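You operate a simulated robot arm through the tools that you are given. There is no shell and no other tool. Be economical: measure what you need, move in short steps, check, and stop when the job is done.

You are at the controls of a simulated robot arm. One attempt, no reset.

## Task
Put one of the cream spacers from the top of the narrow white table on top of the blue pad there.

It is judged by the outcome, as a careful person would: the job done as asked, and still so three seconds after it is handed in. It fails if anything else is knocked over, pushed out of place, dropped, spilled or broken.

## Robot
A 7-joint arm with a two-finger parallel gripper, fixed in place. Base frame: the origin is at the foot of the arm, x ahead of it, y to its left, z up; the work surface is at about z = 0. Units: m, rad, N and s.
With the tool pointing down near the work surface it reaches from about 0.24 to 0.62 m from the base axis. Its first joint turns from -1.152 to 1.152 rad. Payload 2.6 kg.
The TCP is the grasp point between the finger pads, 0.03 m short of the fingertips. In the tool frame z runs along the fingers and y along their closing line. The gripper opens to 0.094 m. The fingers are 0.028 m wide and 0.01 m thick; the gripper's body (0.05 by 0.096 m) begins 0.055 m behind the TCP.
Orientation is that of the tool frame in the base frame, as [roll, pitch, yaw] about the fixed x, y, z axes, in that order (R = Rz(yaw) Ry(pitch) Rx(roll)). With the fingers straight down and closing along the base's y, the tool's x points along the base's -x, its y along +y and its z along -z.

## Interface
- The arm moves only by the tool arm_command. Its argument "commands" is a list that holds one entry, the list of rows, each a list of 4 numbers: the shift along the tool's x, y, z in cm, then the turn about the tool's z in rad. In form: [[[x, y, z, twist], ...]]. A call has 1 to 8 rows; each row is the pose to reach, as a shift and turn from the pose commanded when the call began, along the tool's axes at that moment. "fingers" is the finger opening in cm, from 0 to 9.4, set as the call begins (left out, the last holds). A row lasts 0.2 s, in which the tool goes at most 0.05 m and 0.15 rad; a call with a longer step from one row to the next is refused whole, and so is a gripper value outside its range. A pose out of reach is approached as far as the arm can. The call stops where the force on the tool passes 40 N (or 10 N more than at its start, if that is more) or the arm is blocked; 0.2 s more then pass. Each finger travels about 0.072 m/s and halts on what it meets, pressing with about 25 N; the grip force reading is that of the motor and also rises with nothing between the fingers. The clock runs only during rows and for 0.2 s after the last one: add rows that repeat a pose to give the fingers time. It gives the time, the measured TCP pose, the force on the tool (base axes), the opening and the grip force at its end, in the units of the frame above (readings bear some noise).
- Cameras (640 x 400 px; columns grow to the right, rows downward): "scene" is fixed at [0.0118, 0.4079, 0.574]; the picture's right is [-0.93, -0.37, 0.00], its down [-0.15, 0.38, -0.91] and it looks along [0.34, -0.85, -0.41] (base axes); focal length 330 px, centre (320, 200). "wrist" rides on the gripper at [0.076, 0.014, -0.102] in the tool frame; the picture's right is [-0.18, 0.98, 0.00], its down [-0.75, -0.14, -0.64] and it looks along [-0.63, -0.12, 0.77] (tool axes); focal length 243 px, centre (320, 200). There is no depth. A picture from a camera that has moved, and an enlarged one, comes with that camera's place and axes in the base frame and with its lens. The place of the scene camera against the robot may be out by one fixed shift of up to 0.012 m in any direction.
- capture(camera): a new picture of that camera. No time passes.
- zoom(camera, box): a new picture of the part [left, top, right, bottom] of that camera's present view, enlarged. No time passes.
- hand_in(): hands the job in; it is judged then, once.

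Go step by step. Nothing tells you positions but the pictures and the camera data: compare them with the known pose of the tool, close in by small moves and look again before you grip or let go. The budget is 90 turns and 46 pictures, counting those below and the enlarged ones. Unless the task says otherwise, let go and move clear before handing in, and close with one line.

The tools are called after "Call:" as a command line: name --argument value ..., lists and objects as JSON in quotes. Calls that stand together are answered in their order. arm_command: Moves the arm, as the interface text tells. Its arguments: {"type":"object","properties":{"commands":{"type":"array","items":{"type":"array","items":{"type":"array","items":{"type":"number"}}}},"fingers":{"type":"number"}},"required":["commands"]} The other tools are called the same way: capture (camera) takes a picture; zoom (camera, box) takes an enlarged picture of a part of a camera's view; hand_in () hands the job in.

At the start:

```text
clock: 0.0
tool_pos: [0.3177, -0.2931, 0.3176]
tool_rot: [3.14, 0.0, 3.14]
wrist_force: [-0.6, -0.6, -0.4]
finger_gap: 0.0938
finger_force: 0.1
```

scene: 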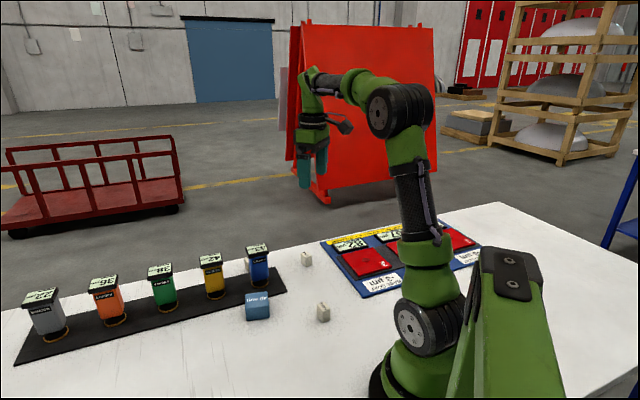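
wrist: 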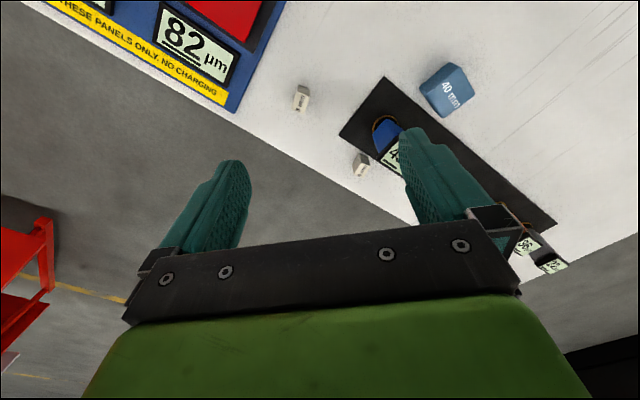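

I see a white table with a row of labelled holders, a blue block, several small cream pieces and a blue board with red panels. I'll zoom in to identify the spacers and the pad.

Call:
zoom --camera "scene" --box '[220, 230, 380, 330]'

Call:
zoom --camera "wrist" --box '[270, 50, 510, 200]'

Call:
zoom --camera "scene" --box '[310, 200, 500, 310]'

```text
4.00 times, centred on (300, 280) of scene
camera zoom: at [0.0118, 0.4079, 0.574], right [-0.93, -0.37, 0.0], down [-0.15, 0.38, -0.91], along [0.34, -0.85, -0.41], focal length 1318 px, centre (400, -120)
```

zoom: 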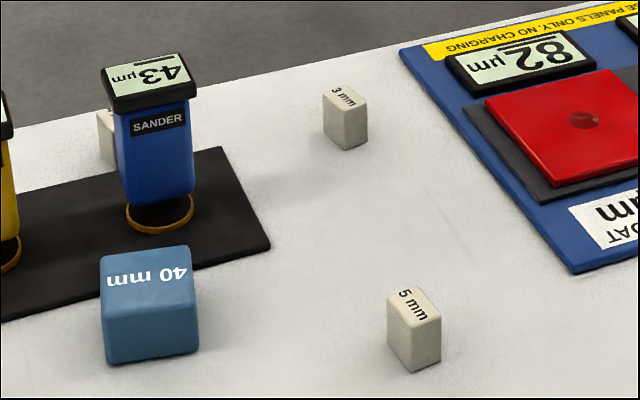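

```text
2.67 times, centred on (390, 125) of wrist
camera zoom: at [0.2418, -0.2792, 0.4189], right [0.18, 0.98, 0.0], down [0.75, -0.14, 0.64], along [0.63, -0.12, -0.77], focal length 647 px, centre (133, 400)
```

zoom: 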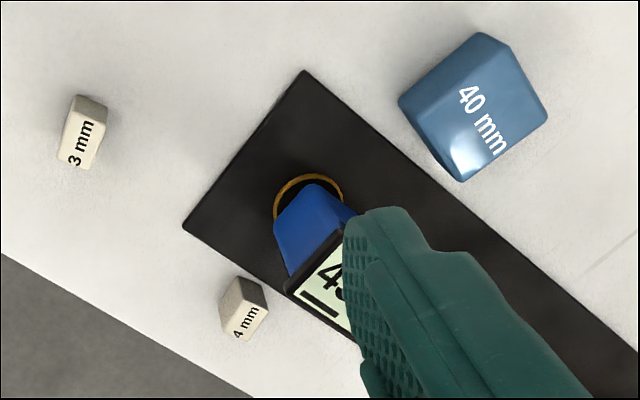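

```text
3.37 times, centred on (405, 255) of scene
camera zoom: at [0.0118, 0.4079, 0.574], right [-0.93, -0.37, 0.0], down [-0.15, 0.38, -0.91], along [0.34, -0.85, -0.41], focal length 1110 px, centre (34, 15)
```

zoom: 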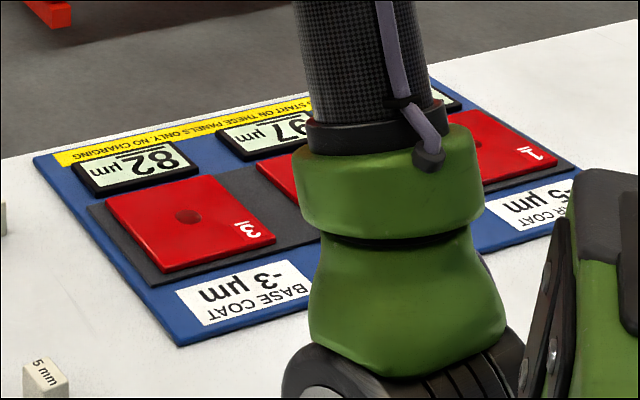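

The blue pad is the "40 mm" block, at about (0.37, -0.12). The cream spacers are marked 3, 4 and 5 mm, and the 3 mm one, at about (0.36, -0.333), stands clear. I'll move above it and look again.

Call:
arm_command --commands '[[[-1, -1, 4.2, 0], [-2.1, -2, 8.4, 0], [-3.2, -3, 12.6, 0], [-4.2, -4, 16.8, 0], [-4.2, -4, 16.8, 0]]]' --fingers 6

Call:
capture --camera "wrist"

Call:
capture --camera "scene"

```text
clock: 1.2
tool_pos: [0.3618, -0.3324, 0.151]
tool_rot: [-3.14, -0.001, 3.142]
wrist_force: [-0.3, 0.1, 0.7]
finger_gap: 0.0599
finger_force: 0.1
```

```text
40 pictures are left
camera wrist: at [0.2855, -0.3178, 0.2528], right [0.18, 0.98, 0.0], down [0.75, -0.14, 0.64], along [0.63, -0.12, -0.77], focal length 243 px, centre (320, 200)
```

wrist: 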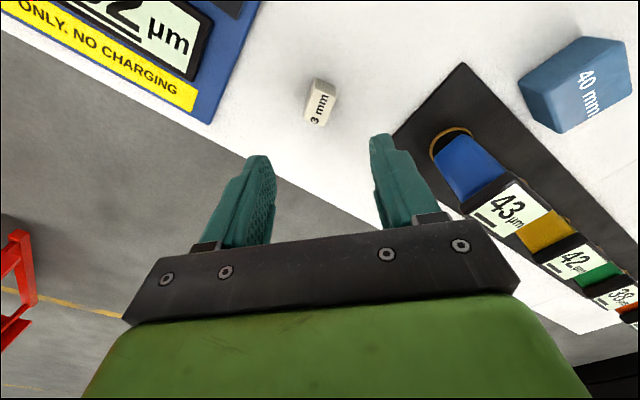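

```text
39 pictures are left
```

scene: 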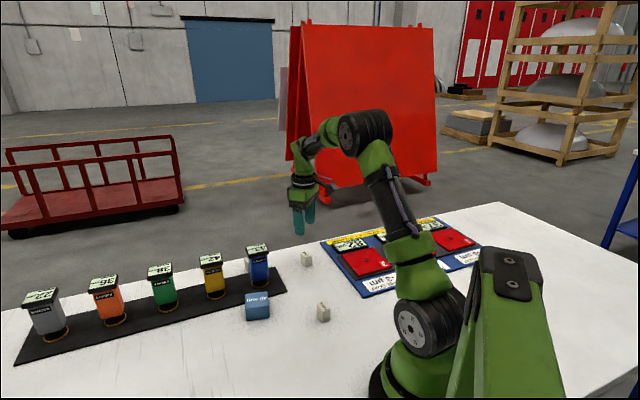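

Call:
zoom --camera "wrist" --box '[272, 65, 368, 125]'

Call:
zoom --camera "wrist" --box '[400, 10, 640, 160]'

```text
6.67 times, centred on (320, 95) of wrist
camera zoom: at [0.2855, -0.3178, 0.2528], right [0.18, 0.98, 0.0], down [0.75, -0.14, 0.64], along [0.63, -0.12, -0.77], focal length 1618 px, centre (320, 900)
```

zoom: 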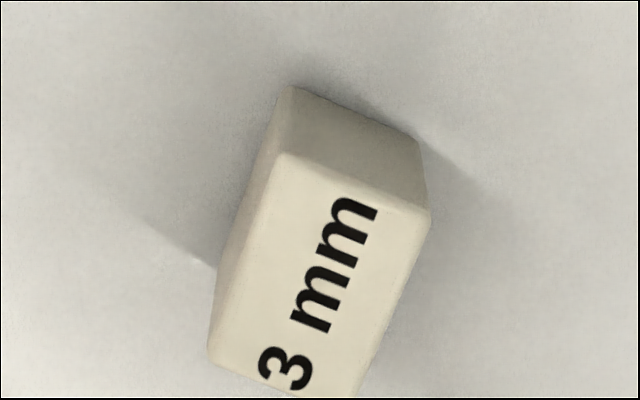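

```text
2.67 times, centred on (520, 85) of wrist
camera zoom: at [0.2855, -0.3178, 0.2528], right [0.18, 0.98, 0.0], down [0.75, -0.14, 0.64], along [0.63, -0.12, -0.77], focal length 647 px, centre (-213, 507)
```

zoom: 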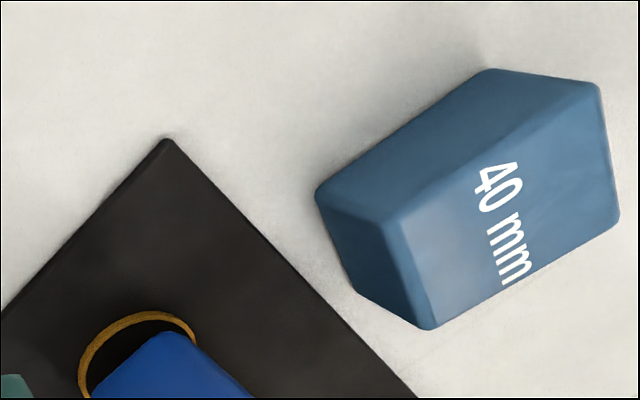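

The 3 mm spacer's centre is at about (0.361, -0.332). It is about 20 x 29 mm and 32 mm tall, with its short side about 32° off the closing line. I'll twist to match, go partway down and check.

Call:
arm_command --commands '[[[0, 0, 1, 0.141], [0, 0, 2, 0.282], [0, 0, 4, 0.423], [0.08, 0, 6, 0.565], [0.08, 0, 6, 0.565]]]'

Call:
capture --camera "wrist"

```text
clock: 2.4
tool_pos: [0.3594, -0.3331, 0.0886]
tool_rot: [3.14, 0.0, 2.575]
wrist_force: [-0.1, 0.2, 0.6]
finger_gap: 0.0598
finger_force: 0.0
```

```text
36 pictures are left
camera wrist: at [0.3033, -0.2801, 0.1907], right [0.68, 0.73, 0.0], down [0.56, -0.52, 0.64], along [0.47, -0.44, -0.77], focal length 243 px, centre (320, 200)
```

wrist: 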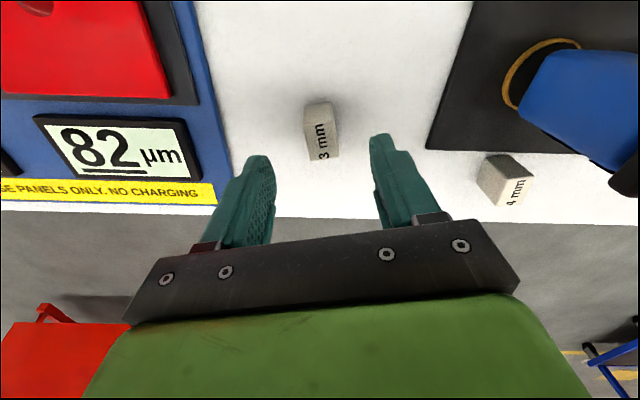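

The spacer top is centred between the fingers, just where the tool projects down. I'll descend, then close.

Call:
arm_command --commands '[[[0, 0, 2, 0], [0, 0, 4, 0], [0, 0, 5.2, 0], [0, 0, 5.2, 0]]]'

Call:
capture --camera "wrist"

Call:
zoom --camera "scene" --box '[240, 190, 400, 290]'

```text
clock: 3.4
tool_pos: [0.3589, -0.3318, 0.0379]
tool_rot: [-3.142, 0.0, 2.575]
wrist_force: [0.4, -0.2, 1.0]
finger_gap: 0.06
finger_force: 0.1
```

```text
35 pictures are left
camera wrist: at [0.301, -0.2791, 0.1394], right [0.68, 0.73, 0.0], down [0.56, -0.52, 0.64], along [0.47, -0.44, -0.77], focal length 243 px, centre (320, 200)
```

wrist: 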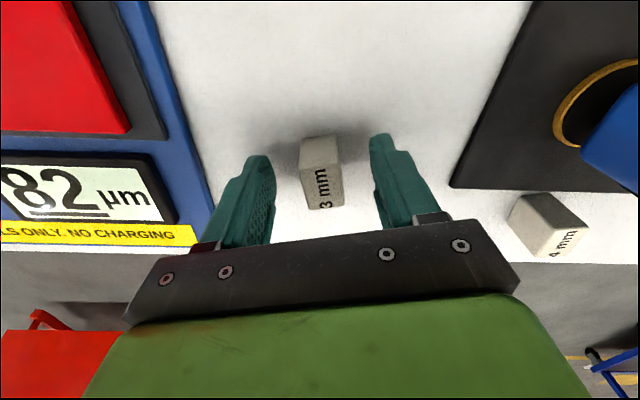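

```text
4.00 times, centred on (320, 240) of scene
camera zoom: at [0.0118, 0.4079, 0.574], right [-0.93, -0.37, 0.0], down [-0.15, 0.38, -0.91], along [0.34, -0.85, -0.41], focal length 1318 px, centre (320, 40)
```

zoom: 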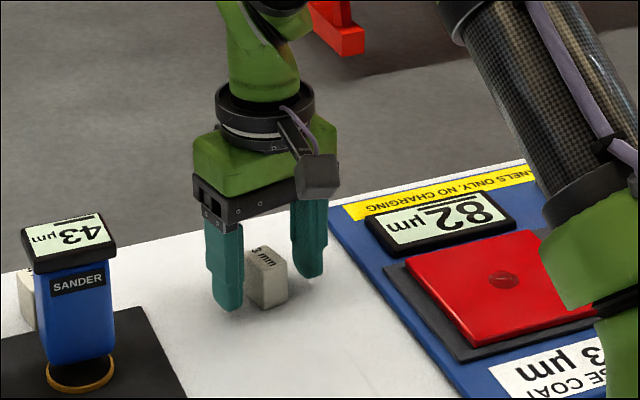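

The spacer sits squarely between the fingers. I'll close on it now.

Call:
arm_command --commands '[[[0, 0, 0.2, 0], [0, 0, 0.2, 0], [0, 0, 0.2, 0], [0, 0, 0.2, 0], [0, 0, 0.2, 0]]]' --fingers 1

Call:
capture --camera "wrist"

```text
clock: 4.6
tool_pos: [0.3595, -0.3324, 0.0347]
tool_rot: [-3.141, 0.0, 2.575]
wrist_force: [0.5, -0.3, 0.1]
finger_gap: 0.0258
finger_force: 25.3
```

```text
33 pictures are left
camera wrist: at [0.3023, -0.2799, 0.137], right [0.68, 0.73, 0.0], down [0.56, -0.52, 0.64], along [0.47, -0.44, -0.77], focal length 243 px, centre (320, 200)
```

wrist: 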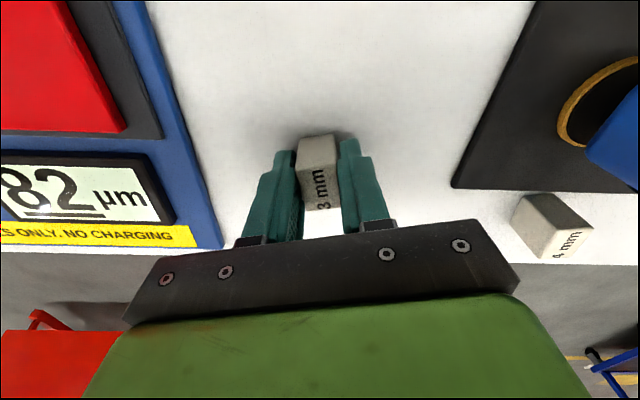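

The grip reads 25.8 mm, wider than my 20 mm estimate, so I'll check how the spacer sits.

Call:
zoom --camera "wrist" --box '[240, 110, 400, 210]'

```text
4.00 times, centred on (320, 160) of wrist
camera zoom: at [0.3023, -0.2799, 0.137], right [0.68, 0.73, 0.0], down [0.56, -0.52, 0.64], along [0.47, -0.44, -0.77], focal length 970 px, centre (320, 360)
```

zoom: 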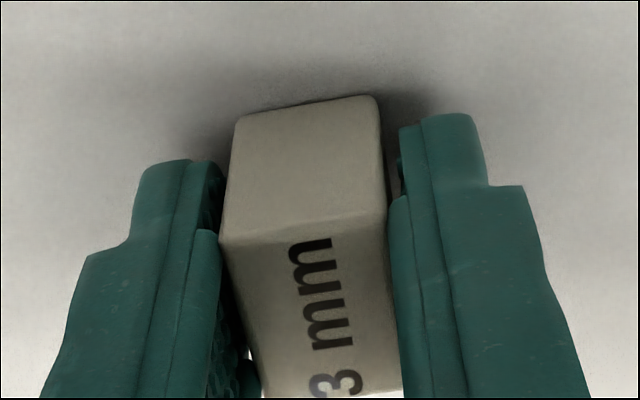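

The spacer is square in the fingers and firmly held. I'll lift it straight up and check.

Call:
arm_command --commands '[[[0, 0, -1, 0], [0, 0, -4, 0], [0, 0, -8, 0], [0, 0, -11.5, 0], [0, 0, -11.5, 0]]]'

Call:
capture --camera "wrist"

Call:
zoom --camera "scene" --box '[220, 140, 400, 330]'

```text
clock: 5.8
tool_pos: [0.3567, -0.3349, 0.1498]
tool_rot: [3.141, -0.002, 2.576]
wrist_force: [0.3, 0.2, -0.7]
finger_gap: 0.0256
finger_force: 25.1
```

```text
31 pictures are left
camera wrist: at [0.3, -0.282, 0.2524], right [0.68, 0.73, 0.0], down [0.56, -0.52, 0.64], along [0.47, -0.44, -0.77], focal length 243 px, centre (320, 200)
```

wrist: 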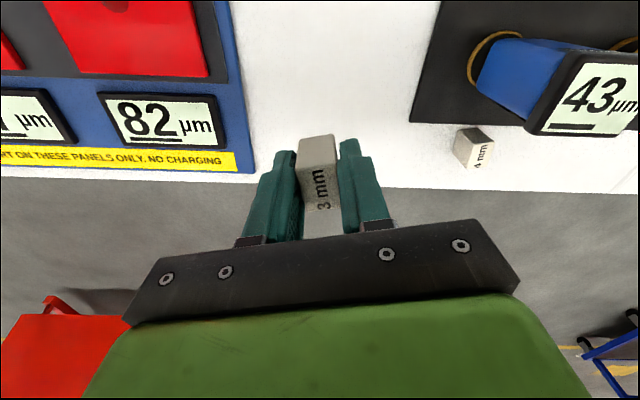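

```text
2.11 times, centred on (310, 235) of scene
camera zoom: at [0.0118, 0.4079, 0.574], right [-0.93, -0.37, 0.0], down [-0.15, 0.38, -0.91], along [0.34, -0.85, -0.41], focal length 694 px, centre (341, 126)
```

zoom: 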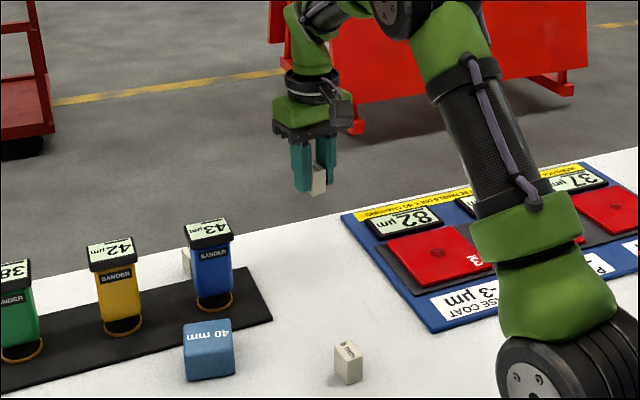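

It is held and lifted, and nothing else moved. I'll rise a little and carry it over the pad.

Call:
arm_command --commands '[[[0, 0, -4, 0], [1.6, 3.5, -5, 0], [3.2, 7.0, -5, 0], [4.8, 10.5, -5, 0], [6.4, 14, -5, 0], [8, 17.5, -5, 0], [9.6, 20.9, -5, 0], [9.6, 20.9, -5, 0]]]'

Call:
capture --camera "wrist"

Call:
zoom --camera "scene" --box '[180, 140, 360, 330]'

```text
clock: 7.6
tool_pos: [0.389, -0.1035, 0.2002]
tool_rot: [-3.141, -0.001, 2.577]
wrist_force: [0.4, 0.5, 0.6]
finger_gap: 0.0257
finger_force: 25.1
```

```text
29 pictures are left
camera wrist: at [0.3325, -0.0513, 0.3018], right [0.68, 0.73, 0.0], down [0.56, -0.52, 0.64], along [0.47, -0.44, -0.77], focal length 243 px, centre (320, 200)
```

wrist: 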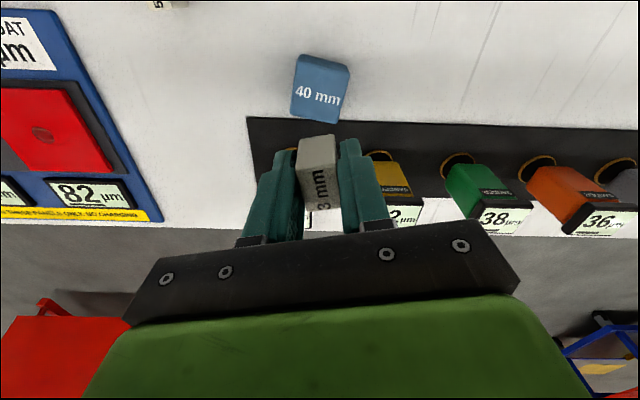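

```text
2.11 times, centred on (270, 235) of scene
camera zoom: at [0.0118, 0.4079, 0.574], right [-0.93, -0.37, 0.0], down [-0.15, 0.38, -0.91], along [0.34, -0.85, -0.41], focal length 694 px, centre (425, 126)
```

zoom: 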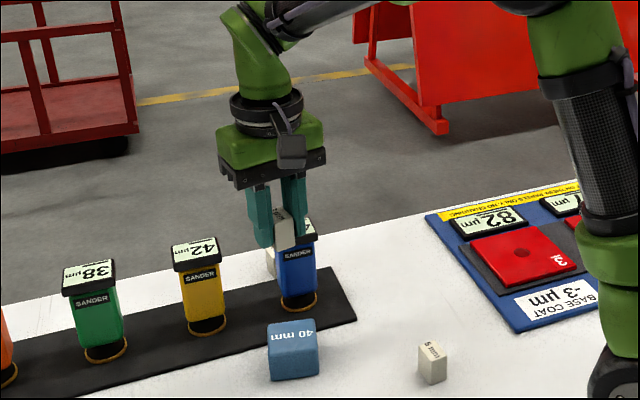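

The pad is in view beyond the held spacer. I'll zoom in to find its top face accurately.

Call:
zoom --camera "wrist" --box '[272, 40, 368, 130]'

```text
4.44 times, centred on (320, 85) of wrist
camera zoom: at [0.3325, -0.0513, 0.3018], right [0.68, 0.73, 0.0], down [0.56, -0.52, 0.64], along [0.47, -0.44, -0.77], focal length 1078 px, centre (320, 711)
```

zoom: 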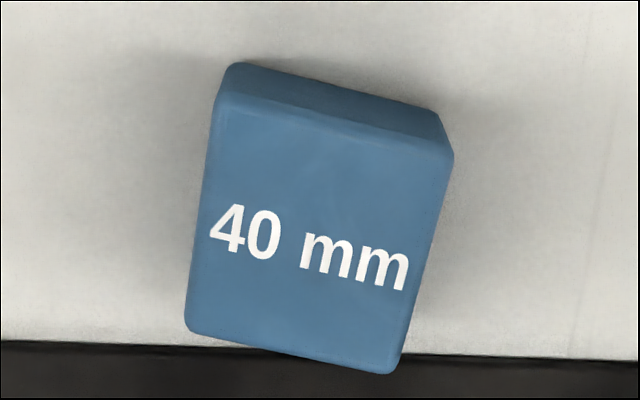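

The pad's top is centred at about (0.388, -0.1055), almost directly under the tool. I'll lower to just above it and look.

Call:
arm_command --commands '[[[0, -0.2, 4, 0], [0, -0.2, 8, 0], [0, -0.2, 10.5, 0], [0, -0.2, 11.7, 0], [0, -0.2, 11.7, 0]]]'

Call:
capture --camera "wrist"

Call:
zoom --camera "scene" --box '[200, 230, 328, 330]'

```text
clock: 8.8
tool_pos: [0.3879, -0.1073, 0.0827]
tool_rot: [3.141, -0.002, 2.576]
wrist_force: [-0.4, -0.3, -0.3]
finger_gap: 0.0255
finger_force: 25.1
```

```text
26 pictures are left
camera wrist: at [0.3317, -0.0544, 0.1842], right [0.68, 0.73, 0.0], down [0.56, -0.52, 0.64], along [0.47, -0.44, -0.77], focal length 243 px, centre (320, 200)
```

wrist: 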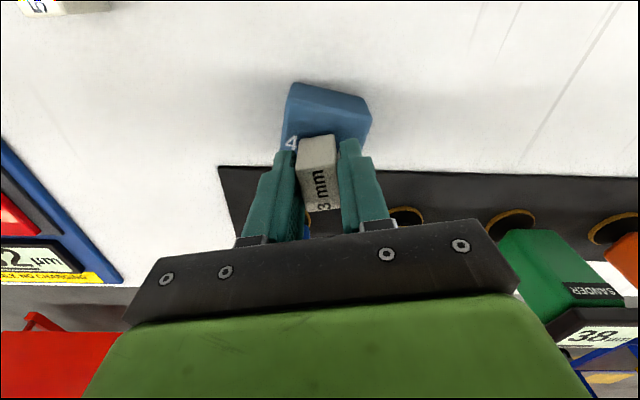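

```text
4.00 times, centred on (264, 280) of scene
camera zoom: at [0.0118, 0.4079, 0.574], right [-0.93, -0.37, 0.0], down [-0.15, 0.38, -0.91], along [0.34, -0.85, -0.41], focal length 1318 px, centre (544, -120)
```

zoom: 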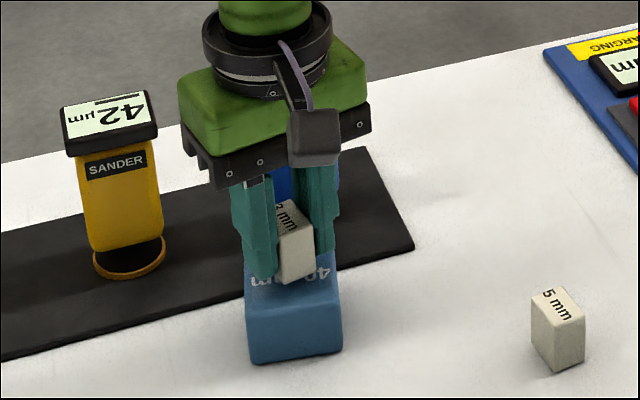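

The spacer hangs just above the pad's middle. I'll ease down in small steps, watching the force.

Call:
arm_command --commands '[[[0, 0, 0.2, 0], [0, 0, 0.4, 0], [0, 0, 0.6, 0], [0, 0, 0.6, 0]]]'

Call:
zoom --camera "scene" --box '[235, 265, 285, 325]'

```text
clock: 9.8
tool_pos: [0.3896, -0.1078, 0.0771]
tool_rot: [-3.141, 0.001, 2.577]
wrist_force: [1.1, -0.6, 0.1]
finger_gap: 0.0253
finger_force: 25.1
```

```text
6.67 times, centred on (260, 295) of scene
camera zoom: at [0.0118, 0.4079, 0.574], right [-0.93, -0.37, 0.0], down [-0.15, 0.38, -0.91], along [0.34, -0.85, -0.41], focal length 2197 px, centre (720, -433)
```

zoom: 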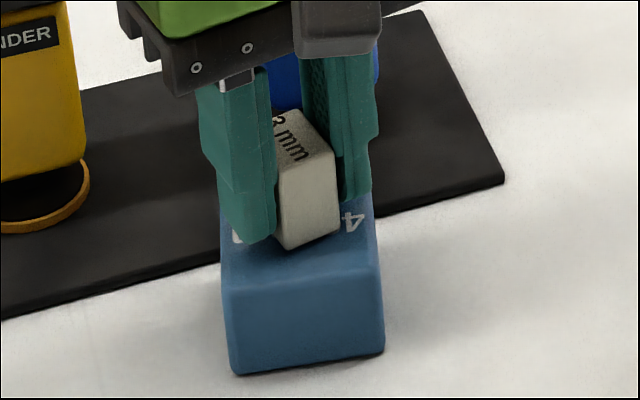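

There is no contact yet, so I'll continue down in 1 mm steps.

Call:
arm_command --commands '[[[0, 0, 0.1, 0], [0, 0, 0.2, 0], [0, 0, 0.3, 0], [0, 0, 0.3, 0]]]'

```text
clock: 10.8
tool_pos: [0.3882, -0.108, 0.0762]
tool_rot: [3.141, 0.001, 2.577]
wrist_force: [-3.5, 0.0, 12.2]
finger_gap: 0.0255
finger_force: 25.4
```

Contact shows at 12 N upward, with the spacer resting on the pad. I'll take off the extra pressure and open gently.

Call:
arm_command --commands '[[[0, 0, -0.1, 0], [0, 0, -0.1, 0]]]'

Call:
zoom --camera "scene" --box '[235, 265, 285, 325]'

```text
clock: 11.4
tool_pos: [0.389, -0.1066, 0.0752]
tool_rot: [3.14, 0.0, 2.577]
wrist_force: [0.5, -2.1, 2.6]
finger_gap: 0.0254
finger_force: 25.4
```

```text
6.67 times, centred on (260, 295) of scene
camera zoom: at [0.0118, 0.4079, 0.574], right [-0.93, -0.37, 0.0], down [-0.15, 0.38, -0.91], along [0.34, -0.85, -0.41], focal length 2197 px, centre (720, -433)
```

zoom: 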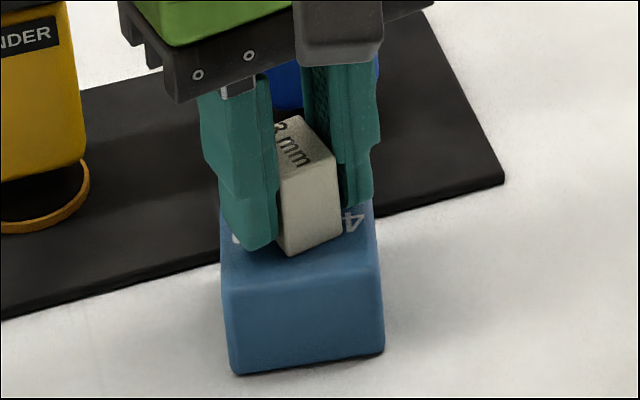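

The spacer is resting lightly on the pad. I'll open the fingers to 6 cm and hold still.

Call:
arm_command --commands '[[[0, 0, 0, 0], [0, 0, 0, 0], [0, 0, 0, 0], [0, 0, 0, 0]]]' --fingers 6

Call:
capture --camera "wrist"

```text
clock: 12.4
tool_pos: [0.3886, -0.1069, 0.0752]
tool_rot: [-3.139, 0.001, 2.577]
wrist_force: [0.4, 0.1, -0.4]
finger_gap: 0.0597
finger_force: 0.0
```

```text
22 pictures are left
camera wrist: at [0.3316, -0.0543, 0.1771], right [0.68, 0.73, 0.0], down [0.56, -0.52, 0.64], along [0.47, -0.44, -0.77], focal length 243 px, centre (320, 200)
```

wrist: 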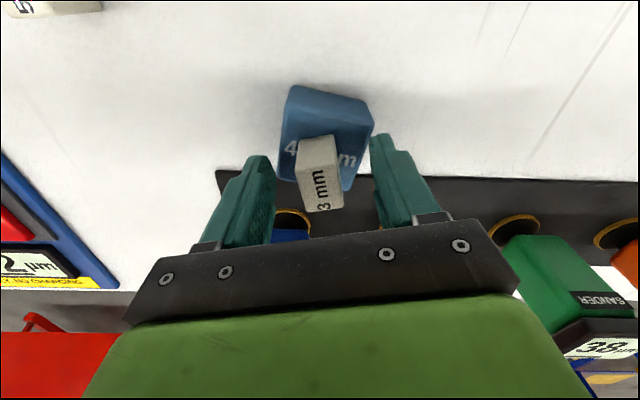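

The fingers are clear and the spacer stands on the pad. I'll rise straight up and check.

Call:
arm_command --commands '[[[0, 0, -2, 0], [0, 0, -5, 0], [0, 0, -9, 0], [0, 0, -13, 0], [0, 0, -13, 0]]]'

Call:
capture --camera "wrist"

Call:
zoom --camera "scene" --box '[200, 230, 344, 330]'

```text
clock: 13.6
tool_pos: [0.3855, -0.1072, 0.2041]
tool_rot: [3.141, 0.0, 2.578]
wrist_force: [-0.7, -0.3, 0.2]
finger_gap: 0.0599
finger_force: 0.1
```

```text
21 pictures are left
camera wrist: at [0.3291, -0.0539, 0.3059], right [0.68, 0.73, 0.0], down [0.56, -0.52, 0.64], along [0.47, -0.44, -0.77], focal length 243 px, centre (320, 200)
```

wrist: 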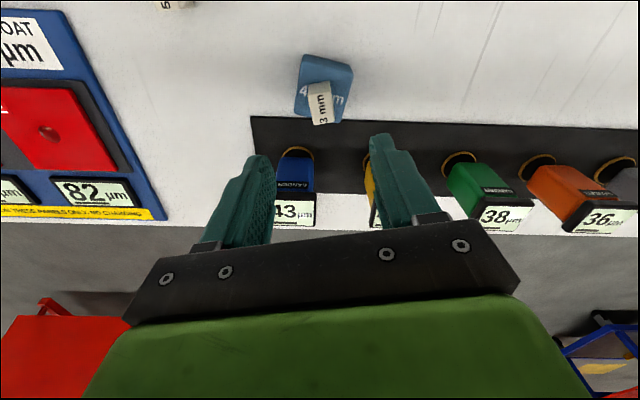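

```text
4.00 times, centred on (272, 280) of scene
camera zoom: at [0.0118, 0.4079, 0.574], right [-0.93, -0.37, 0.0], down [-0.15, 0.38, -0.91], along [0.34, -0.85, -0.41], focal length 1318 px, centre (512, -120)
```

zoom: 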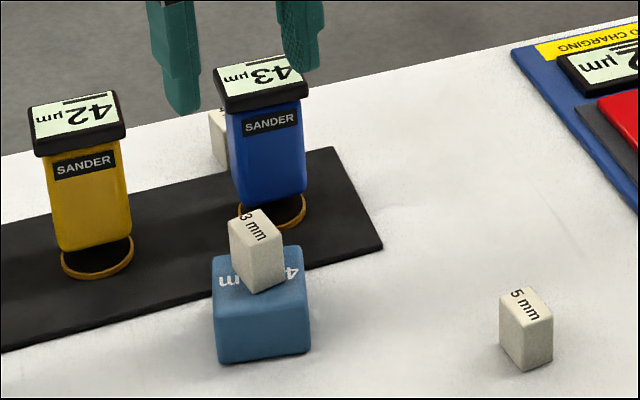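

The 3 mm spacer stands upright on the blue pad. Everything else is where it was and the arm is clear, so I'm handing in.

Call:
hand_in

```text
The job is handed in.
```

The cream 3 mm spacer is standing on top of the blue 40 mm pad; nothing else was disturbed, and the job is handed in.
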